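You operate a simulated robot arm through the tools that you are given. There is no shell and no other tool. Be economical: measure what you need, move in short steps, check, and stop when the job is done.

Carry out the task below with a simulated robot arm. There is one attempt and no reset: what you move stays moved.

TASK
Stand the pink pin beside the orange breather. It goes on the side that lies toward x -0.7, y +0.7 (a direction in the base frame), with about 3 cm between them.

It is judged by the outcome, as a careful person would: the job done as asked, and still so three seconds after it is handed in. It fails if anything else is knocked over, pushed out of place, dropped, spilled or broken.

THE ROBOT
A 6-joint arm with a two-finger parallel gripper, fixed in place. Base frame: the origin is at the foot of the arm, x ahead of it, y to its left, z up; the work surface is at about z = 0. Lengths are in m, angles in degrees, forces in N, time in s.
With the tool pointing down near the work surface it reaches from about 0.14 to 0.58 m from the base axis. Its first joint turns from -66.0 to 66.0 degrees. Payload 2.1 kg.
Tool frame: the origin (TCP) lies between the finger pads and is the grasp point; the fingertips stand 0.03 m ahead of it; z points along the fingers, y is the line along which they close. The gripper opens to 0.094 m. The fingers are 0.028 m wide and 0.01 m thick; the gripper's body (0.05 by 0.096 m) begins 0.055 m behind the TCP.
Orientation is that of the tool frame in the base frame, as [roll, pitch, yaw] about the fixed x, y, z axes, in that order (R = Rz(yaw) Ry(pitch) Rx(roll)). With the fingers straight down and closing along the base's y, the tool's x points along the base's -x, its y along +y and its z along -z.

THE INTERFACE
- The arm moves only by the tool jog_arm. Its argument "moves" is a list of rows, each an object (a shift or turn left out is 0, a gripper value left out holds the last) with "linear": the shift along the tool's x, y, z in cm, a list of three; "turn": the turn, a rotation vector about the tool's x, y, z in degrees, a list of three; "jaw": the opening, from 0 (shut) to 1 (fully open). In form: [{"linear": [x, y, z], "turn": [rx, ry, rz], "jaw": jaw}, ...]. A call has 1 to 10 rows; each row shifts and turns the commanded pose from where the row before left it, along the tool's axes as they then stand. A row lasts 0.2 s, in which the tool goes at most 0.05 m and 8.6 degrees; a call with a longer step from one row to the next is refused whole, and so is a gripper value outside its range. A pose out of reach is approached as far as the arm can. The call stops where the force on the tool passes 40 N (or 10 N more than at its start, if that is more) or the arm is blocked; 0.2 s more then pass. The fingers move at their own pace (about 0.072 m/s each) and stop on an object; they squeeze with about 37 N. The grip force told is the motor's: it shows also when the fingers shut on nothing. Time passes only in rows, and 0.2 s behind the last, so rows that do not move let the fingers close. It gives the time, the measured TCP pose, the force on the tool (base axes), the opening and the grip force at its end, in the units of the frame above (readings bear some noise), and new pictures: "views" is both (left out), scene, wrist or none.
- Cameras (640 x 400 px; columns grow to the right, rows downward): "scene" is fixed at [0.0489, -0.3596, 0.5014]; the picture's right is [0.84, -0.54, 0.00], its down [-0.21, -0.33, -0.92] and it looks along [0.50, 0.78, -0.39] (base axes); focal length 314 px, centre (320, 200). "wrist" rides on the gripper at [-0.037, 0, -0.058] in the tool frame; the picture's right is [0.00, -1.00, 0.00], its down [0.97, 0.00, -0.24] and it looks along [0.24, 0.00, 0.97] (tool axes); focal length 218 px, centre (320, 200).
- probe_pixels(camera, pixels): there is no depth. For up to 12 entries [column, row, z] of the newest picture of that camera ("zoom" is the newest enlarged one), the place [x, y] in the base frame at which the ray of that pixel passes the height z, good to about 0.002 m. No time passes.
- zoom(camera, box): a new picture of the part [left, top, right, bottom] of that camera's present view, enlarged. No time passes.
- sign_off(): hands the job in; it is judged then, once.

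Work in short steps. Measure before you move; look again where a grasp or a placing could have gone wrong, and mend it. You have 60 turns and 120 pictures in all, the two below and enlarged ones among them. Open the gripper and draw the arm clear of the work before you hand the job in, unless the task says otherwise; then end with one line.

The tools are called as a command line: name --argument value ..., lists and objects as JSON in quotes. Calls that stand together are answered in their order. jog_arm: Moves the arm, as the interface text tells. Its arguments: {"type":"object","properties":{"moves":{"type":"array"},"views":{"type":"string","enum":["both","scene","wrist","none"]}},"required":["moves"]} The other tools are called the same way: probe_pixels (camera, pixels) gives the place at which the rays of pixels pass given heights; zoom (camera, box) takes an enlarged picture of a part of a camera's view; sign_off () hands the job in.

At the start:

```text
clock: 0.0
tcp_pos: [0.2274, 0.1692, 0.3165]
orientation: [-180.0, 0.1, -180.0]
force: [0.2, -0.4, 0.2]
opening: 0.094
finger_force: 0.1
```

scene: 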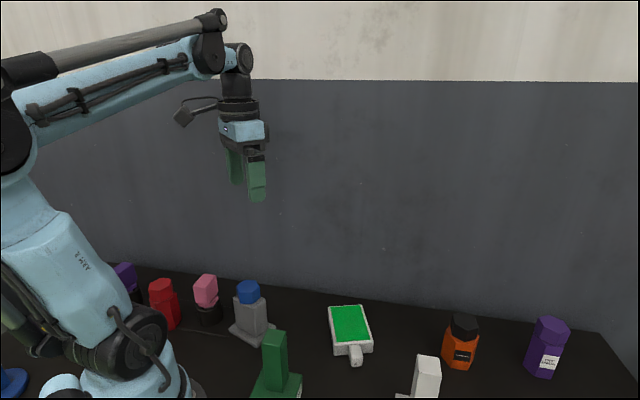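
wrist: 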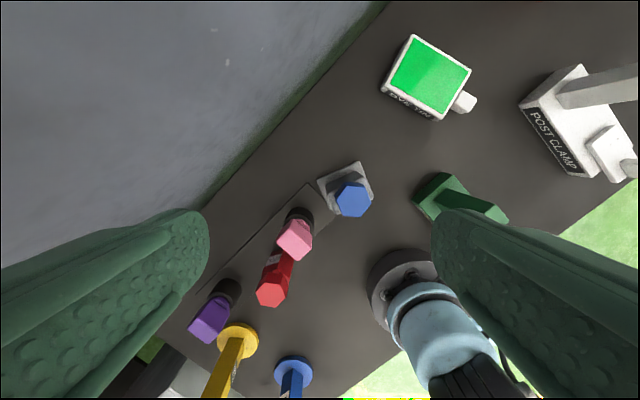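

I see a pink-topped object at scene (205,290) and the orange one at (460,342). I'll enlarge both to understand the shapes.

zoom --camera "scene" --box '[100, 240, 300, 365]'

zoom --camera "scene" --box '[400, 275, 600, 400]'

zoom --camera "wrist" --box '[160, 150, 400, 300]'

```text
3.20 times, centred on (200, 302) of scene
```

zoom: 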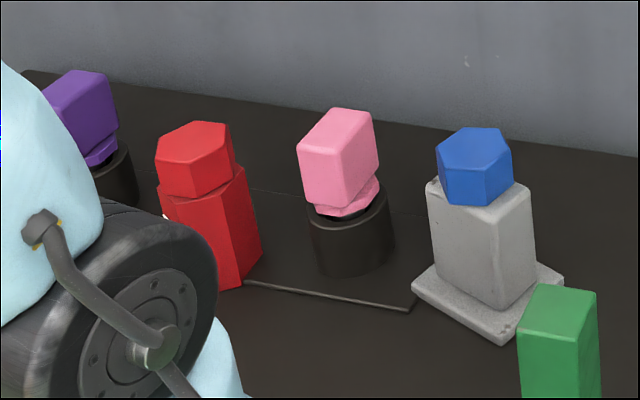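

```text
3.20 times, centred on (500, 338) of scene
```

zoom: 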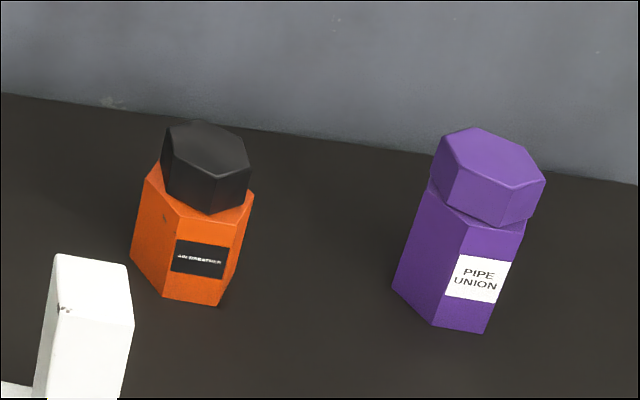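

```text
2.67 times, centred on (280, 225) of wrist
```

zoom: 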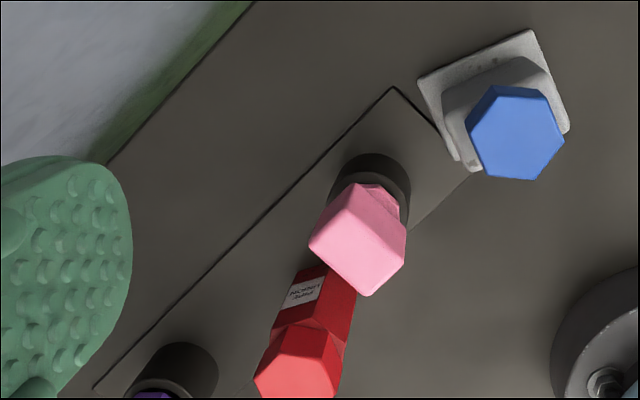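

The pin stands in a black socket on a plate; I triangulate the pink head, socket, breather and neighbours from both cameras.

probe_pixels --camera "scene" --pixels '[[206, 276, 0.08], [206, 276, 0.1], [206, 276, 0.12], [209, 326, 0], [209, 309, 0.04], [463, 317, 0.08], [463, 317, 0.1], [457, 369, 0], [452, 366, 0], [470, 370, 0], [420, 398, 0], [540, 378, 0]]'

probe_pixels --camera "wrist" --pixels '[[293, 240, 0.08], [293, 240, 0.1], [293, 240, 0.12], [299, 213, 0.04], [299, 213, 0.02], [308, 185, 0], [196, 296, 0], [274, 292, 0.08], [352, 200, 0.09], [345, 185, 0]]'

```text
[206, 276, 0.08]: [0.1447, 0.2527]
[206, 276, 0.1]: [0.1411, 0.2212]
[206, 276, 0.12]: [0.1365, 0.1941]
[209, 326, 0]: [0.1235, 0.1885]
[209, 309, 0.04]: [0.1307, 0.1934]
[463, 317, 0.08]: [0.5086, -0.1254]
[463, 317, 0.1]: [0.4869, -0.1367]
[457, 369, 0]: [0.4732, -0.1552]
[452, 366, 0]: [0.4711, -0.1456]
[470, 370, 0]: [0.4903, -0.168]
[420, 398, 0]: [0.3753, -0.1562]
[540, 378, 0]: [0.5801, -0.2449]
```

```text
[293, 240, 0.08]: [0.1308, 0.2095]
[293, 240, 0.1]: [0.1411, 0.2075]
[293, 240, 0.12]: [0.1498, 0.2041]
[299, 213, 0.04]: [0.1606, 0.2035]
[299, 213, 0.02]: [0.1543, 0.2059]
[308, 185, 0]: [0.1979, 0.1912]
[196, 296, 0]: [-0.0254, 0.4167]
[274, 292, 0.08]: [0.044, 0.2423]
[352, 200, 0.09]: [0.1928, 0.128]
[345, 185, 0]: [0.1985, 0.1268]
```

Pin at about (0.14, 0.207), head top near z 0.105. I move above it at z≈0.24 for a close look.

jog_arm --moves '[{"linear": [2.6, 1.2, 2.3], "jaw": 1}, {"linear": [2.6, 1.2, 2.3]}, {"linear": [2.6, 1.2, 2.3]}, {}]' --views "both"

```text
clock: 1.0
tcp_pos: [0.1494, 0.2048, 0.2483]
orientation: [-180.0, 0.0, -179.9]
force: [0.4, 0.9, -0.6]
opening: 0.0939
finger_force: 0.0
```

scene: 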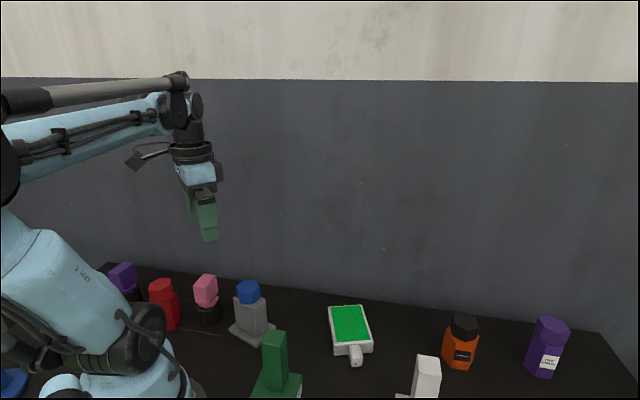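
wrist: 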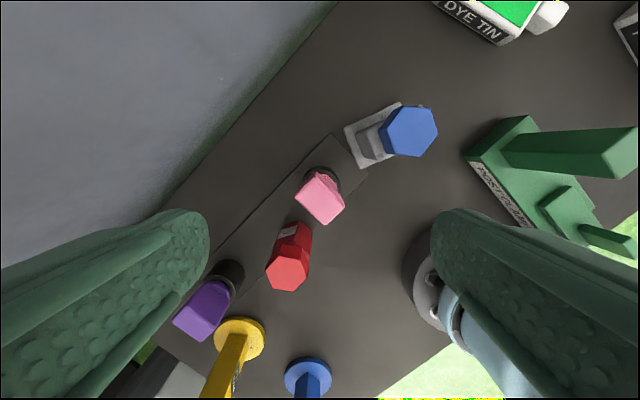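

zoom --camera "wrist" --box '[250, 130, 390, 218]'

probe_pixels --camera "wrist" --pixels '[[322, 199, 0.11], [322, 199, 0.1], [322, 199, 0.09], [322, 178, 0.035], [322, 178, 0.02], [330, 135, 0], [212, 253, 0], [368, 170, 0], [288, 270, 0.09], [408, 130, 0.09]]'

```text
4.55 times, centred on (320, 174) of wrist
```

zoom: 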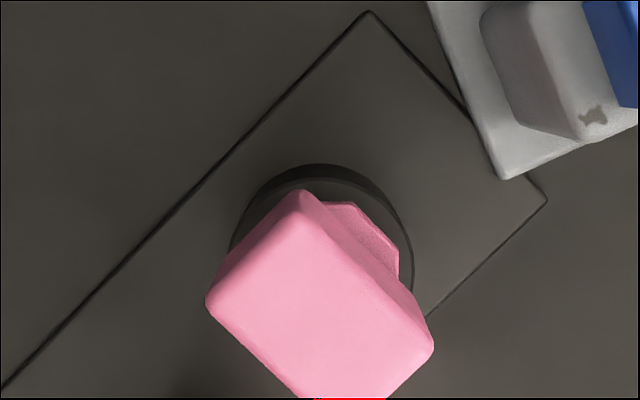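

```text
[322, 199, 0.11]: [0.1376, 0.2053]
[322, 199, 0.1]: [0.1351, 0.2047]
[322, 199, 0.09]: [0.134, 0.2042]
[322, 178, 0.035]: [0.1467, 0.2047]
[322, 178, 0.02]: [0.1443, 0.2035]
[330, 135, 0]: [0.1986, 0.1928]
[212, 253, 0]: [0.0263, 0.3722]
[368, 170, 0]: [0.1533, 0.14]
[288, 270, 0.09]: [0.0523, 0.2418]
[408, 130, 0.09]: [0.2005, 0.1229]
```

zoom --camera "wrist" --box '[280, 150, 360, 230]'

zoom --camera "scene" --box '[165, 265, 245, 335]'

```text
5.00 times, centred on (320, 190) of wrist
```

zoom: 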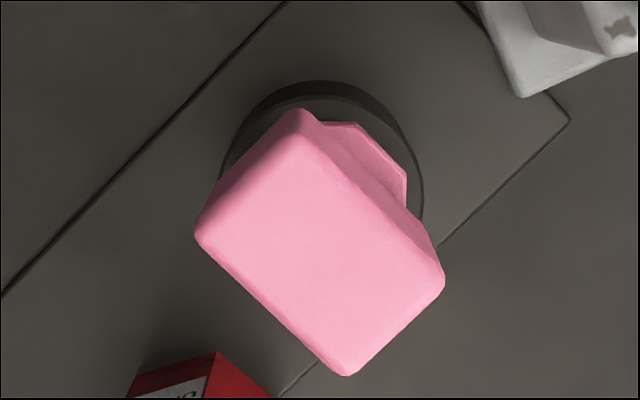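

```text
5.71 times, centred on (205, 300) of scene
```

zoom: 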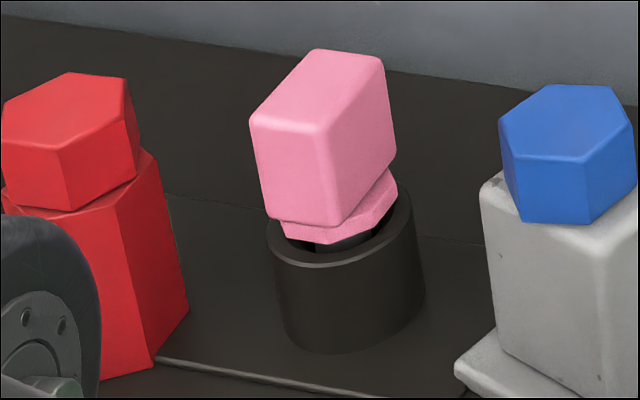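

Head is roughly 2.5 × 3.8 cm, faces at ±45°. I match the nearest top corner (scene 204.6,287.7 ; wrist 344.6,206) and others for heights.

probe_pixels --camera "wrist" --pixels '[[344.6, 206, 0.09], [344.6, 206, 0.1], [344.6, 206, 0.11], [344.6, 206, 0.12], [295.4, 197, 0.1], [295.4, 197, 0.11], [325.4, 225, 0.1], [325.4, 225, 0.11]]'

probe_pixels --camera "scene" --pixels '[[204.6, 287.7, 0.08], [204.6, 287.7, 0.09], [204.6, 287.7, 0.1], [204.6, 287.7, 0.11], [204.6, 287.7, 0.12], [206.8, 326.6, 0.003], [209.4, 311.4, 0.03], [209.4, 311.4, 0.04], [209.4, 311.4, 0.05], [205, 304, 0.05], [205, 304, 0.06], [205, 304, 0.07]]'

```text
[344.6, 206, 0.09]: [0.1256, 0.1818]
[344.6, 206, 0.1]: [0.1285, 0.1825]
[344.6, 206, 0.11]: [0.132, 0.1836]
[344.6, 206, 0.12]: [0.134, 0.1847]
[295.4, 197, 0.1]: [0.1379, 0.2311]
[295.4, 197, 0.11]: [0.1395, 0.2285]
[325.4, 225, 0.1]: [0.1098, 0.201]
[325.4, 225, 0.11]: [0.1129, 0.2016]
```

```text
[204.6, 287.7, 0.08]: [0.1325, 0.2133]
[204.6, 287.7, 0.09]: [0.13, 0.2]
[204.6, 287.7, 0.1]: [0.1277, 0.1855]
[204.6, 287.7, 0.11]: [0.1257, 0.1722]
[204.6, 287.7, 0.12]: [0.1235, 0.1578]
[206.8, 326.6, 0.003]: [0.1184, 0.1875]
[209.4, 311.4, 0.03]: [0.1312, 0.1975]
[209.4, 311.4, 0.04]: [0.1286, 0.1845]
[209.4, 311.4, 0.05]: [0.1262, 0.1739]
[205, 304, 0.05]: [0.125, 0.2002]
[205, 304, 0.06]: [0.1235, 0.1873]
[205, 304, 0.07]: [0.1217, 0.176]
```

Top z≈0.102, head centre ≈(0.134,0.206), long axis at ~45°. I turn 45° so the fingers close along (0.7,0.7), centre over the head, and come down to z≈0.15 for a check.

jog_arm --moves '[{"linear": [1.5, 0.1, 0], "turn": [0, 0, 7.5]}, {"turn": [0, 0, 7.5]}, {"turn": [0, 0, 7.5]}, {"turn": [0, 0, 7.5]}, {"linear": [0, 0, 3], "turn": [0, 0, 7.5]}, {"linear": [0, 0, 3], "turn": [0, 0, 7.5]}, {"linear": [0, 0, 3]}, {}]'

```text
clock: 2.8
tcp_pos: [0.1333, 0.204, 0.159]
orientation: [-180.0, 0.0, 134.9]
force: [1.0, -0.5, 0.0]
opening: 0.094
finger_force: 0.1
```

scene: 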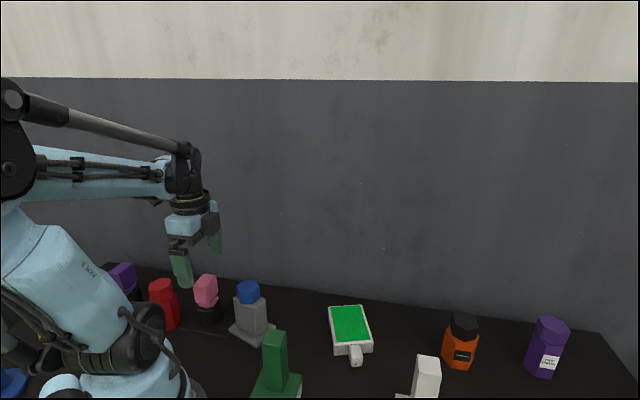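
wrist: 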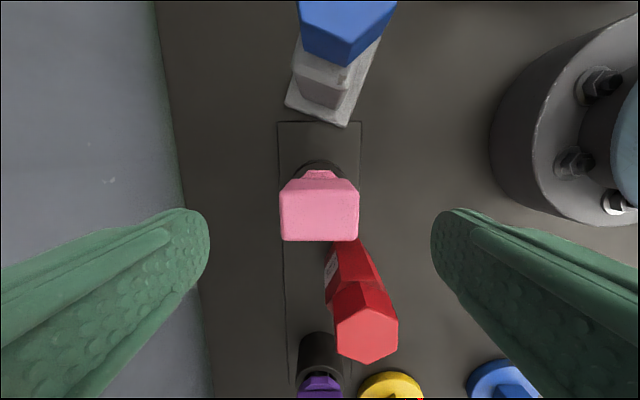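

Well aligned: head at columns 280–358, centred. I check its centre, then lower.

probe_pixels --camera "wrist" --pixels '[[282, 240, 0.102], [358, 240, 0.102], [283, 190, 0.102], [356, 190, 0.102], [368, 345, 0.1], [340, 40, 0.095]]'

zoom --camera "wrist" --box '[260, 150, 380, 250]'

```text
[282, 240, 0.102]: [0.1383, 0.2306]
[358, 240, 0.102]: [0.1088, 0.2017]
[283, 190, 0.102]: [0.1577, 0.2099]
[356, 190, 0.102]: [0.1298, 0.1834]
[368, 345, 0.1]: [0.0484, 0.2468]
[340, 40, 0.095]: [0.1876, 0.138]
```

```text
4.00 times, centred on (320, 200) of wrist
```

zoom: 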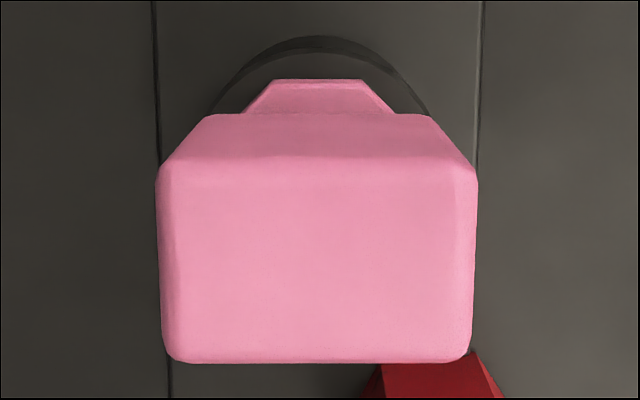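

jog_arm --moves '[{"linear": [0.15, 0.2, 2.5]}, {"linear": [0, 0, 2.5]}, {"linear": [0, 0, 2.4]}, {}, {"jaw": 0.2}, {}, {}, {}, {}]'

```text
clock: 4.8
tcp_pos: [0.1348, 0.208, 0.084]
orientation: [180.0, 0.0, 135.0]
force: [0.4, -0.2, 0.9]
opening: 0.0482
finger_force: 37.3
```

scene: 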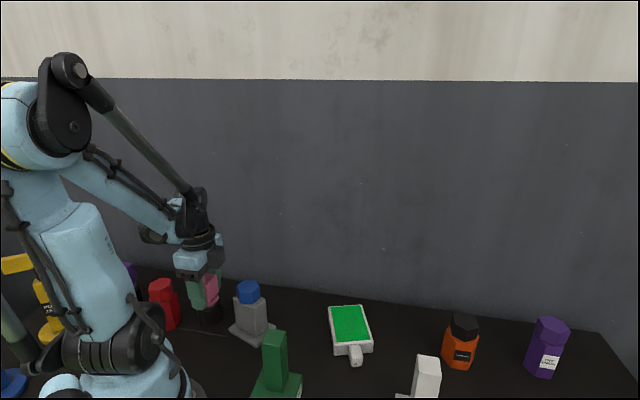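
wrist: 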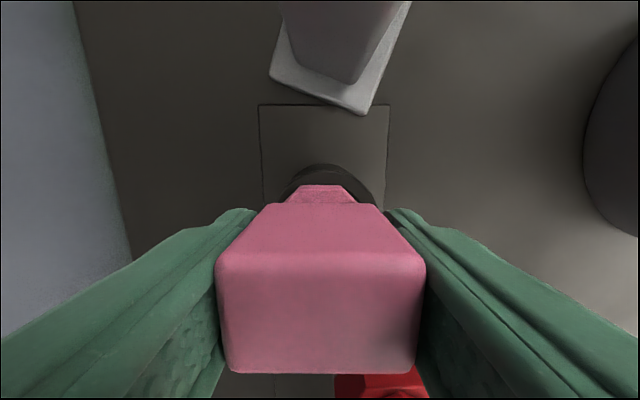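

Gripped (opening 0.048, 37 N). I lift straight up.

jog_arm --moves '[{"linear": [0, 0, -1]}, {"linear": [0, 0, -2]}, {"linear": [0, 0, -2.5]}, {"linear": [0, 0, -2.5]}, {"linear": [0, 0, -2.5]}, {}]'

```text
clock: 6.2
tcp_pos: [0.1379, 0.2093, 0.1884]
orientation: [-180.0, -0.1, 135.0]
force: [0.4, -0.3, -3.0]
opening: 0.0479
finger_force: 37.1
```

scene: 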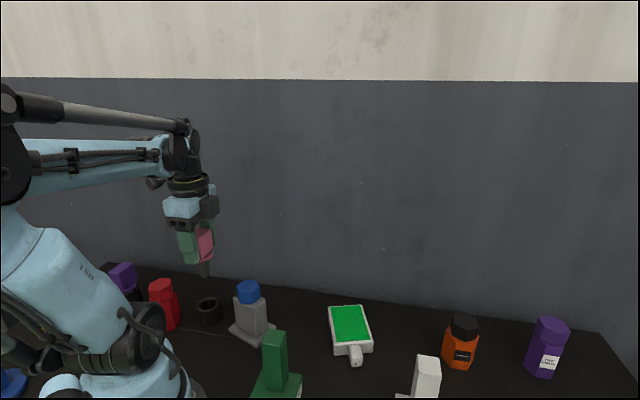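
wrist: 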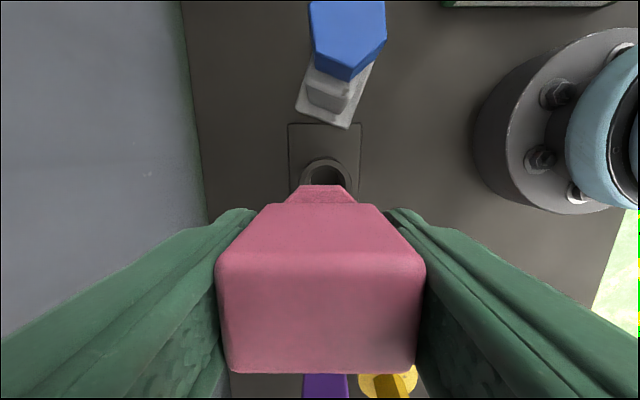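

zoom --camera "scene" --box '[160, 210, 260, 290]'

```text
5.00 times, centred on (210, 250) of scene
```

zoom: 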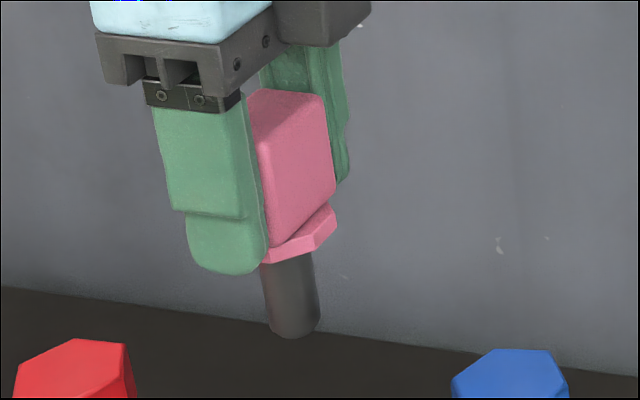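

The pin has a ~2 cm round shank. I find its bottom height relative to the TCP.

probe_pixels --camera "scene" --pixels '[[205, 277.2, 0.08], [205, 277.2, 0.1], [205, 277.2, 0.11], [205, 277.2, 0.12], [210, 310, 0.04], [210, 305, 0.04], [205, 259, 0.15], [205, 259, 0.14]]'

zoom --camera "wrist" --box '[270, 110, 380, 210]'

```text
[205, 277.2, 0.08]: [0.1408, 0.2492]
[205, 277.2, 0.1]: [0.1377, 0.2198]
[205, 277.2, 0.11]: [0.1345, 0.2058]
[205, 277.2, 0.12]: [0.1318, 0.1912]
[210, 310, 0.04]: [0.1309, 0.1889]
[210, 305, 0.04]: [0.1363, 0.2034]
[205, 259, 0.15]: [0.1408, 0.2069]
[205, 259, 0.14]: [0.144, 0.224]
```

```text
4.00 times, centred on (325, 160) of wrist
```

zoom: 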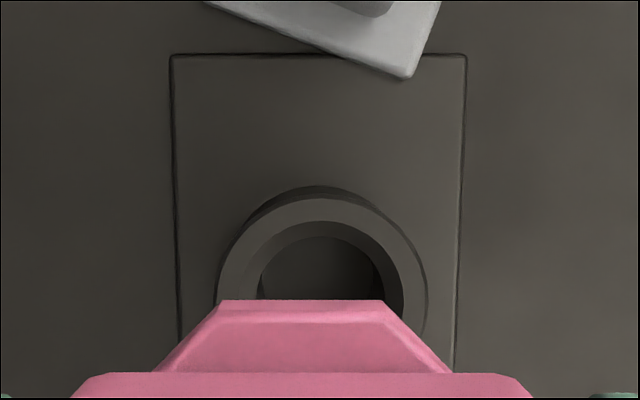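

Shank bottom is about 7.3 cm below the TCP. I raise and carry the pin along tool −x toward the breather.

jog_arm --moves '[{"linear": [0, 0, -3.5]}, {"linear": [0, 0, -3.5]}, {"linear": [-2, 0, 0]}, {"linear": [-3.5, 0, 0]}, {"linear": [-3.5, 0, 0]}, {"linear": [-3.5, 0, 0]}, {"linear": [-3.5, 0, 0]}, {"linear": [-3.5, 0, 0]}, {"linear": [-3.5, 0, 0]}, {"linear": [-3, 0, 0]}]'

```text
clock: 8.4
tcp_pos: [0.3181, 0.0255, 0.2581]
orientation: [180.0, 0.1, 135.0]
force: [-0.2, -0.8, -1.6]
opening: 0.048
finger_force: 37.1
```

scene: 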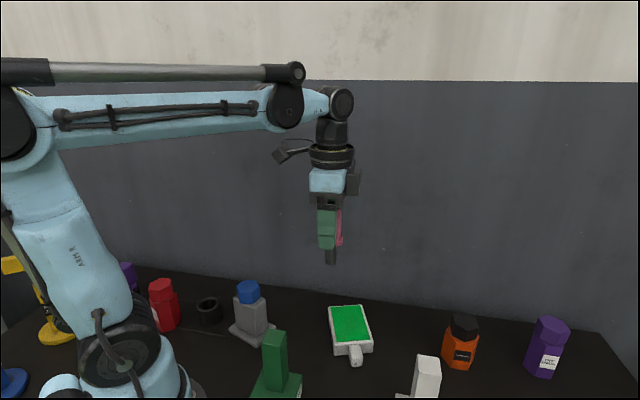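
wrist: 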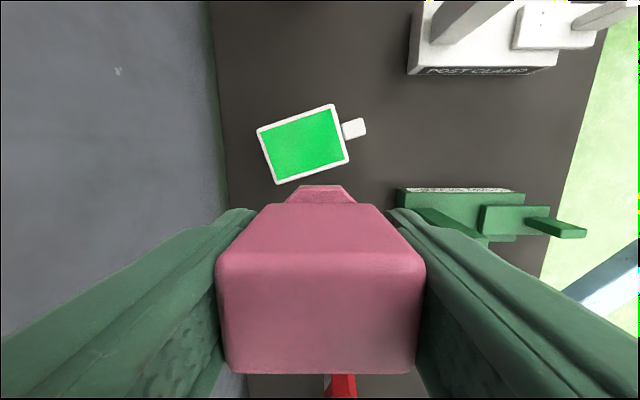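

jog_arm --moves '[{"linear": [-3.5, 0, 0]}, {"linear": [-3.5, 0, 0]}, {"linear": [-3, 0, 0]}, {"linear": [-2, 0, 0]}, {}]'

```text
clock: 9.6
tcp_pos: [0.404, -0.0606, 0.2589]
orientation: [-180.0, 0.0, 135.0]
force: [-0.5, 0.9, -2.1]
opening: 0.0479
finger_force: 37.0
```

scene: 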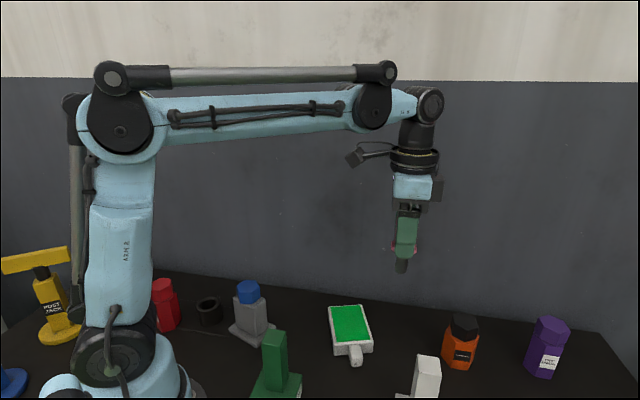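
wrist: 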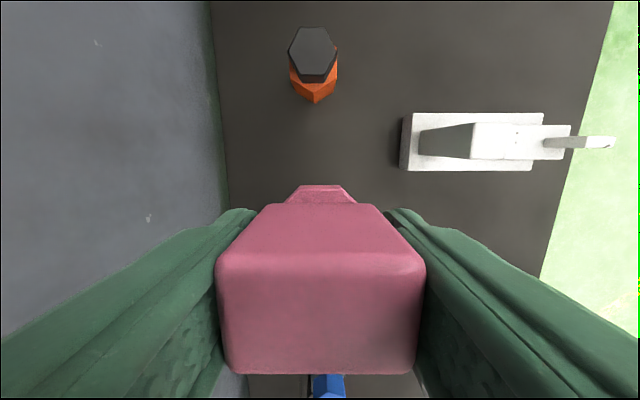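

Breather is visible at (313,60), white clamp at (400–610,110–170). I measure both.

zoom --camera "wrist" --box '[270, 15, 370, 115]'

probe_pixels --camera "wrist" --pixels '[[315, 103, 0], [338, 90, 0], [292, 90, 0], [313, 50, 0.08], [313, 50, 0.09], [313, 50, 0.1], [402, 170, 0.0], [402, 115, 0.0], [402, 170, 0.02], [420, 157, 0.1], [475, 157, 0.1]]'

probe_pixels --camera "scene" --pixels '[[464, 322, 0.08], [464, 322, 0.09], [464, 322, 0.1], [428, 356, 0.08], [428, 356, 0.1], [428, 356, 0.12]]'

zoom --camera "scene" --box '[380, 240, 500, 400]'

```text
4.00 times, centred on (320, 65) of wrist
```

zoom: 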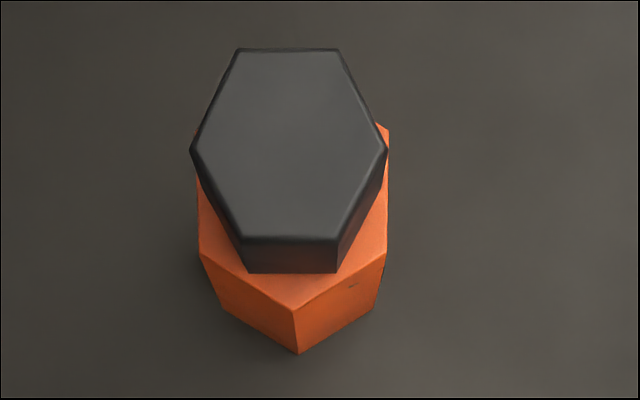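

```text
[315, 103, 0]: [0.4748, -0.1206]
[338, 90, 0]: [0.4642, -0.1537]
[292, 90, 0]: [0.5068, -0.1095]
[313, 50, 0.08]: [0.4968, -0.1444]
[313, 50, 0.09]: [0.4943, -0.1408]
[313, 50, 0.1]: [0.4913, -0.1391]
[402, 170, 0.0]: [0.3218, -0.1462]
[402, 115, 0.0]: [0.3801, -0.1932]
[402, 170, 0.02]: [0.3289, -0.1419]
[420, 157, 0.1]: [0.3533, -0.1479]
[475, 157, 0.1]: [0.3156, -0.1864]
```

```text
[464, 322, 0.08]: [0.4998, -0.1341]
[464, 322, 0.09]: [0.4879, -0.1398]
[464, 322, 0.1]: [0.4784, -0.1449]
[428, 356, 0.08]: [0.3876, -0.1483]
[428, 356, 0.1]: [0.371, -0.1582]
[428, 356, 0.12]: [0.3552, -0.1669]
```

```text
2.50 times, centred on (440, 320) of scene
```

zoom: 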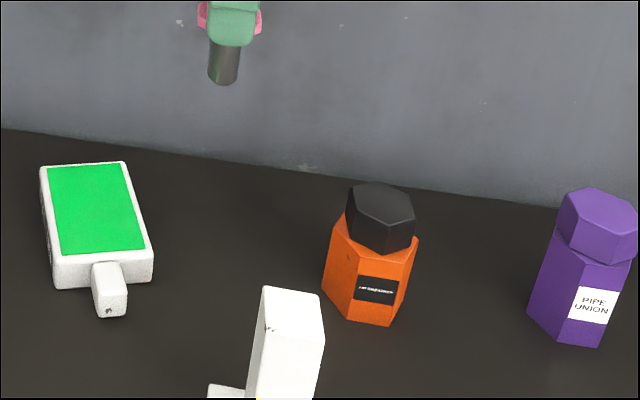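

Breather: centre ≈(0.4935,−0.140), radius ≈2.7 cm, top ≈0.088. Target pin centre ≈(0.443,−0.090). I shift there and descend to z≈0.12, then check.

jog_arm --moves '[{"linear": [-2.4, 0.35, 0]}, {"linear": [-2.4, 0.35, 0]}, {}, {"linear": [0, 0, 3]}, {"linear": [0, 0, 3]}, {"linear": [0, 0, 3]}, {"linear": [0, 0, 3]}, {"linear": [0, 0, 2]}, {}]'

```text
clock: 11.6
tcp_pos: [0.4425, -0.0883, 0.1195]
orientation: [179.9, -0.1, 135.0]
force: [-0.4, -0.2, -1.6]
opening: 0.0481
finger_force: 37.1
```

scene: 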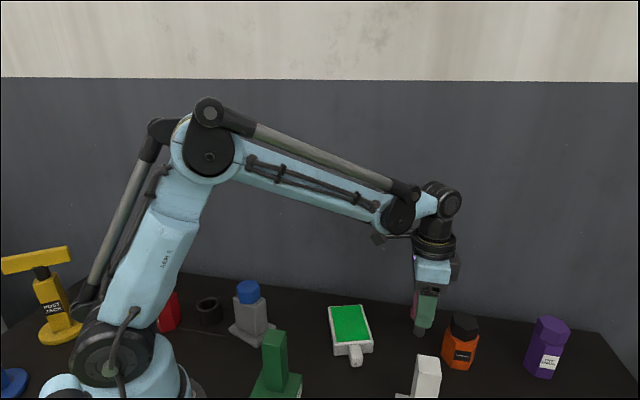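
wrist: 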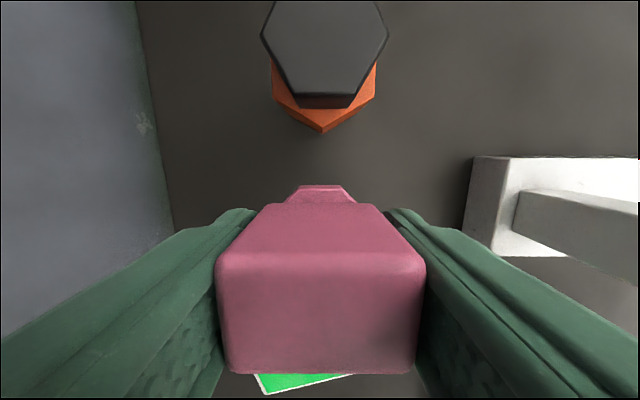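

Centred on the breather (col 321). I verify the breather corner and the collar front edge before lowering.

probe_pixels --camera "wrist" --pixels '[[321, 132, 0.0], [276, 105, 0.0], [376, 100, 0.0], [320, 186, 0.09], [320, 186, 0.085], [325, 45, 0.088], [475, 160, 0.1], [465, 225, 0.0]]'

zoom --camera "scene" --box '[390, 260, 510, 380]'

```text
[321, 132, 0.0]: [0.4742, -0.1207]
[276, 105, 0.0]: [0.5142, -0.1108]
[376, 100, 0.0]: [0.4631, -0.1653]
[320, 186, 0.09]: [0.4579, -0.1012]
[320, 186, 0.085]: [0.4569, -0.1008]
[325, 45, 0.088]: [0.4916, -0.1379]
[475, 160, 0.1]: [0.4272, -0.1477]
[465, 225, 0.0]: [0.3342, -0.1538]
```

```text
3.33 times, centred on (450, 320) of scene
```

zoom: 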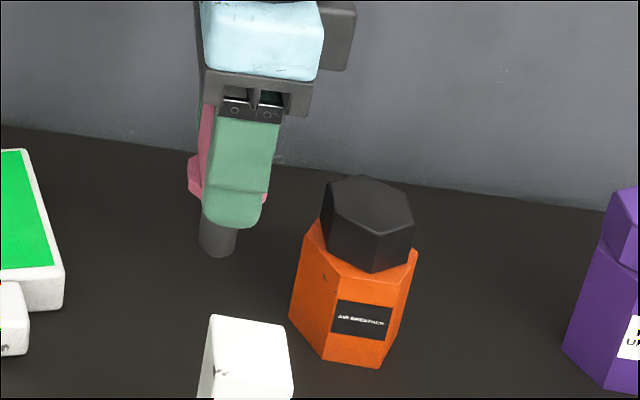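

Collar-to-breather gap is ~2.6 cm; I back off 0.3 cm and lower 3.8 cm.

jog_arm --moves '[{"linear": [0.3, 0, 1]}, {"linear": [0, 0, 1]}, {"linear": [0, 0, 1]}, {"linear": [0, 0, 0.8]}, {}]' --views "scene"

zoom --camera "scene" --box '[390, 280, 490, 380]'

```text
clock: 12.8
tcp_pos: [0.4428, -0.0853, 0.0806]
orientation: [180.0, 0.0, 135.0]
force: [-0.8, -1.0, -1.6]
opening: 0.048
finger_force: 36.8
```

scene: 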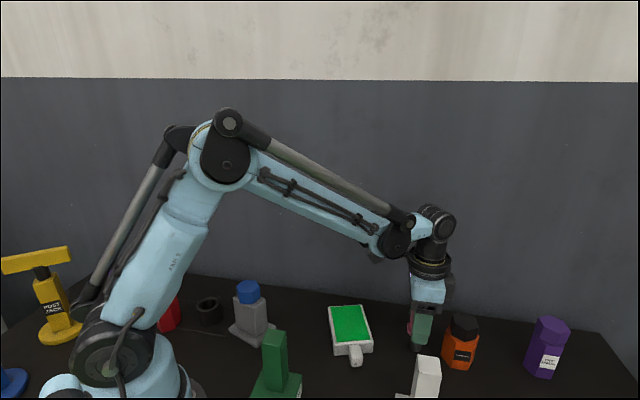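

```text
4.00 times, centred on (440, 330) of scene
```

zoom: 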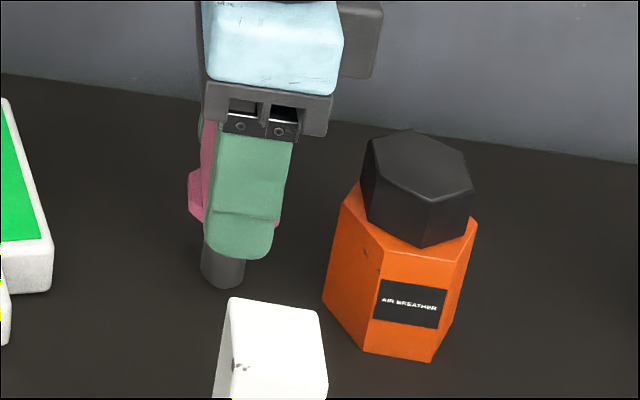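

No contact yet; I creep down in 1.5 mm steps watching the force.

jog_arm --moves '[{"linear": [0, 0, 0.2]}, {"linear": [0, 0, 0.2]}, {}]' --views "none"

probe_pixels --camera "scene" --pixels '[[415.5, 352.5, 0], [415.5, 352.5, 0.01], [415.5, 352.5, 0.02]]'

```text
clock: 13.6
tcp_pos: [0.4413, -0.0876, 0.0779]
orientation: [180.0, 0.1, 135.0]
force: [0.9, 1.5, 23.7]
opening: 0.048
finger_force: 37.6
```

```text
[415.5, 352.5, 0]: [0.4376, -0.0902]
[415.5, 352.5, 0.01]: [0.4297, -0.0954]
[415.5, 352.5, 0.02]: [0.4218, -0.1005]
```

Contact at TCP z≈0.078 (24 N). I ease off slightly and check force before releasing.

jog_arm --moves '[{"linear": [0, 0, -0.1]}, {}]' --views "wrist"

zoom --camera "scene" --box '[390, 280, 490, 380]'

```text
clock: 14.2
tcp_pos: [0.441, -0.087, 0.0778]
orientation: [-180.0, 0.0, 135.0]
force: [-0.1, 0.4, -2.3]
opening: 0.048
finger_force: 36.8
```

wrist: 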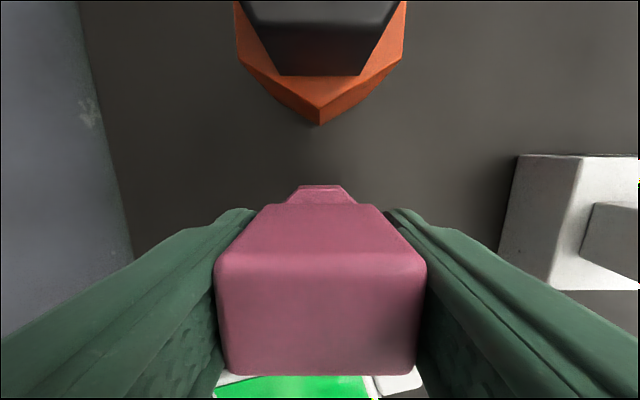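

```text
4.00 times, centred on (440, 330) of scene
```

zoom: 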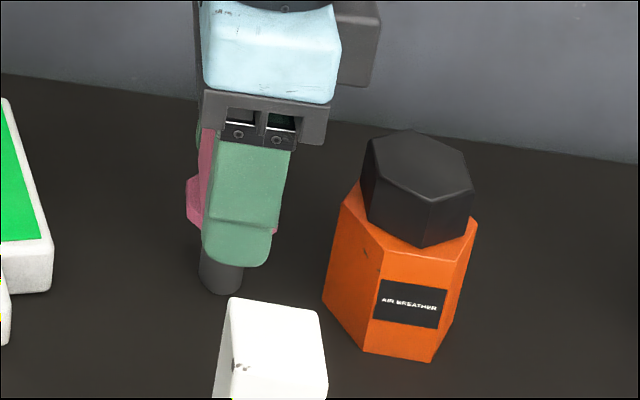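

Just off the surface; I press very lightly and open gently.

jog_arm --moves '[{"linear": [0, 0, 0.06]}, {}, {"jaw": 0.5}, {"jaw": 0.53}, {"jaw": 0.56}, {"jaw": 0.6}, {"jaw": 0.66}, {"jaw": 0.7}, {}]'

```text
clock: 16.2
tcp_pos: [0.441, -0.0867, 0.0778]
orientation: [180.0, -0.1, 135.0]
force: [0.3, -0.5, -0.6]
opening: 0.0657
finger_force: 0.0
```

scene: 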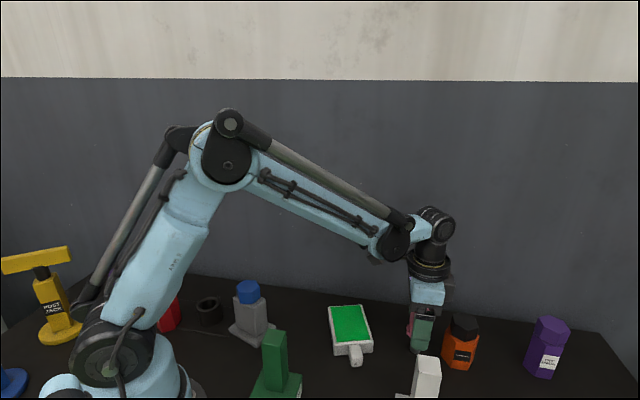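
wrist: 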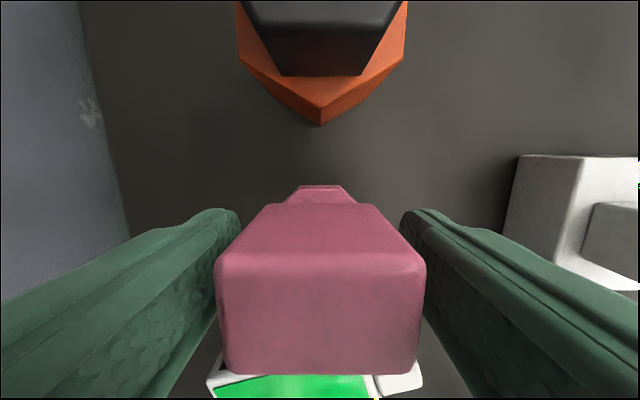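

It stands freely between the open fingers. I withdraw straight up.

jog_arm --moves '[{"linear": [0, 0, -1]}, {"linear": [0, 0, -2]}, {"linear": [0, 0, -3]}, {"linear": [0, 0, -4]}, {"linear": [0, 0, -4]}, {"linear": [4, 0, -2]}, {"linear": [4, 0, 0]}, {}]'

zoom --camera "scene" --box '[380, 270, 510, 390]'

```text
clock: 18.0
tcp_pos: [0.3839, -0.0296, 0.2392]
orientation: [-179.9, 0.0, 135.0]
force: [-0.1, 0.0, 0.7]
opening: 0.0655
finger_force: 0.0
```

scene: 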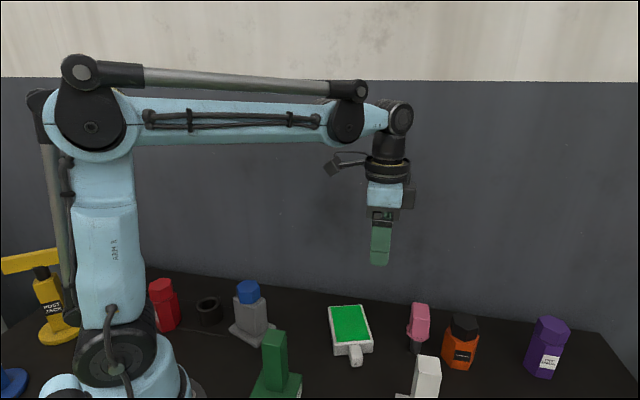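
wrist: 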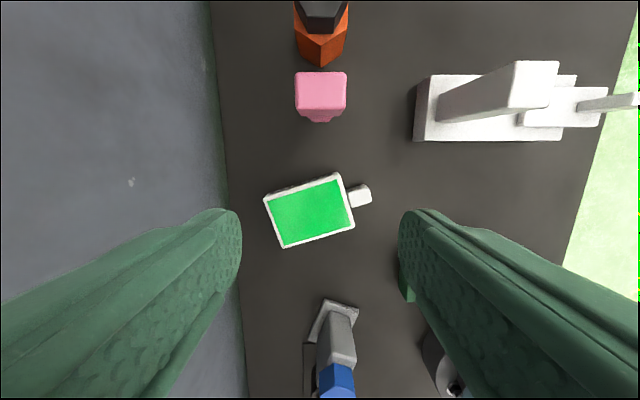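

```text
3.33 times, centred on (445, 330) of scene
```

zoom: 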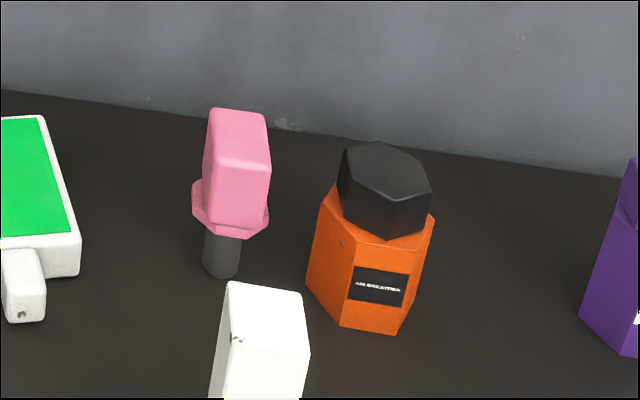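

The pin stands upright on its own, about 3 cm from the breather on the asked side, and nothing else has moved.

sign_off

```text
The job is handed in.
```

The pink pin stands upright on its shank beside the orange breather, on the (-0.7, +0.7) side, with a measured gap of about 3 cm; nothing else in view was moved, and the arm was drawn clear before hand-in.
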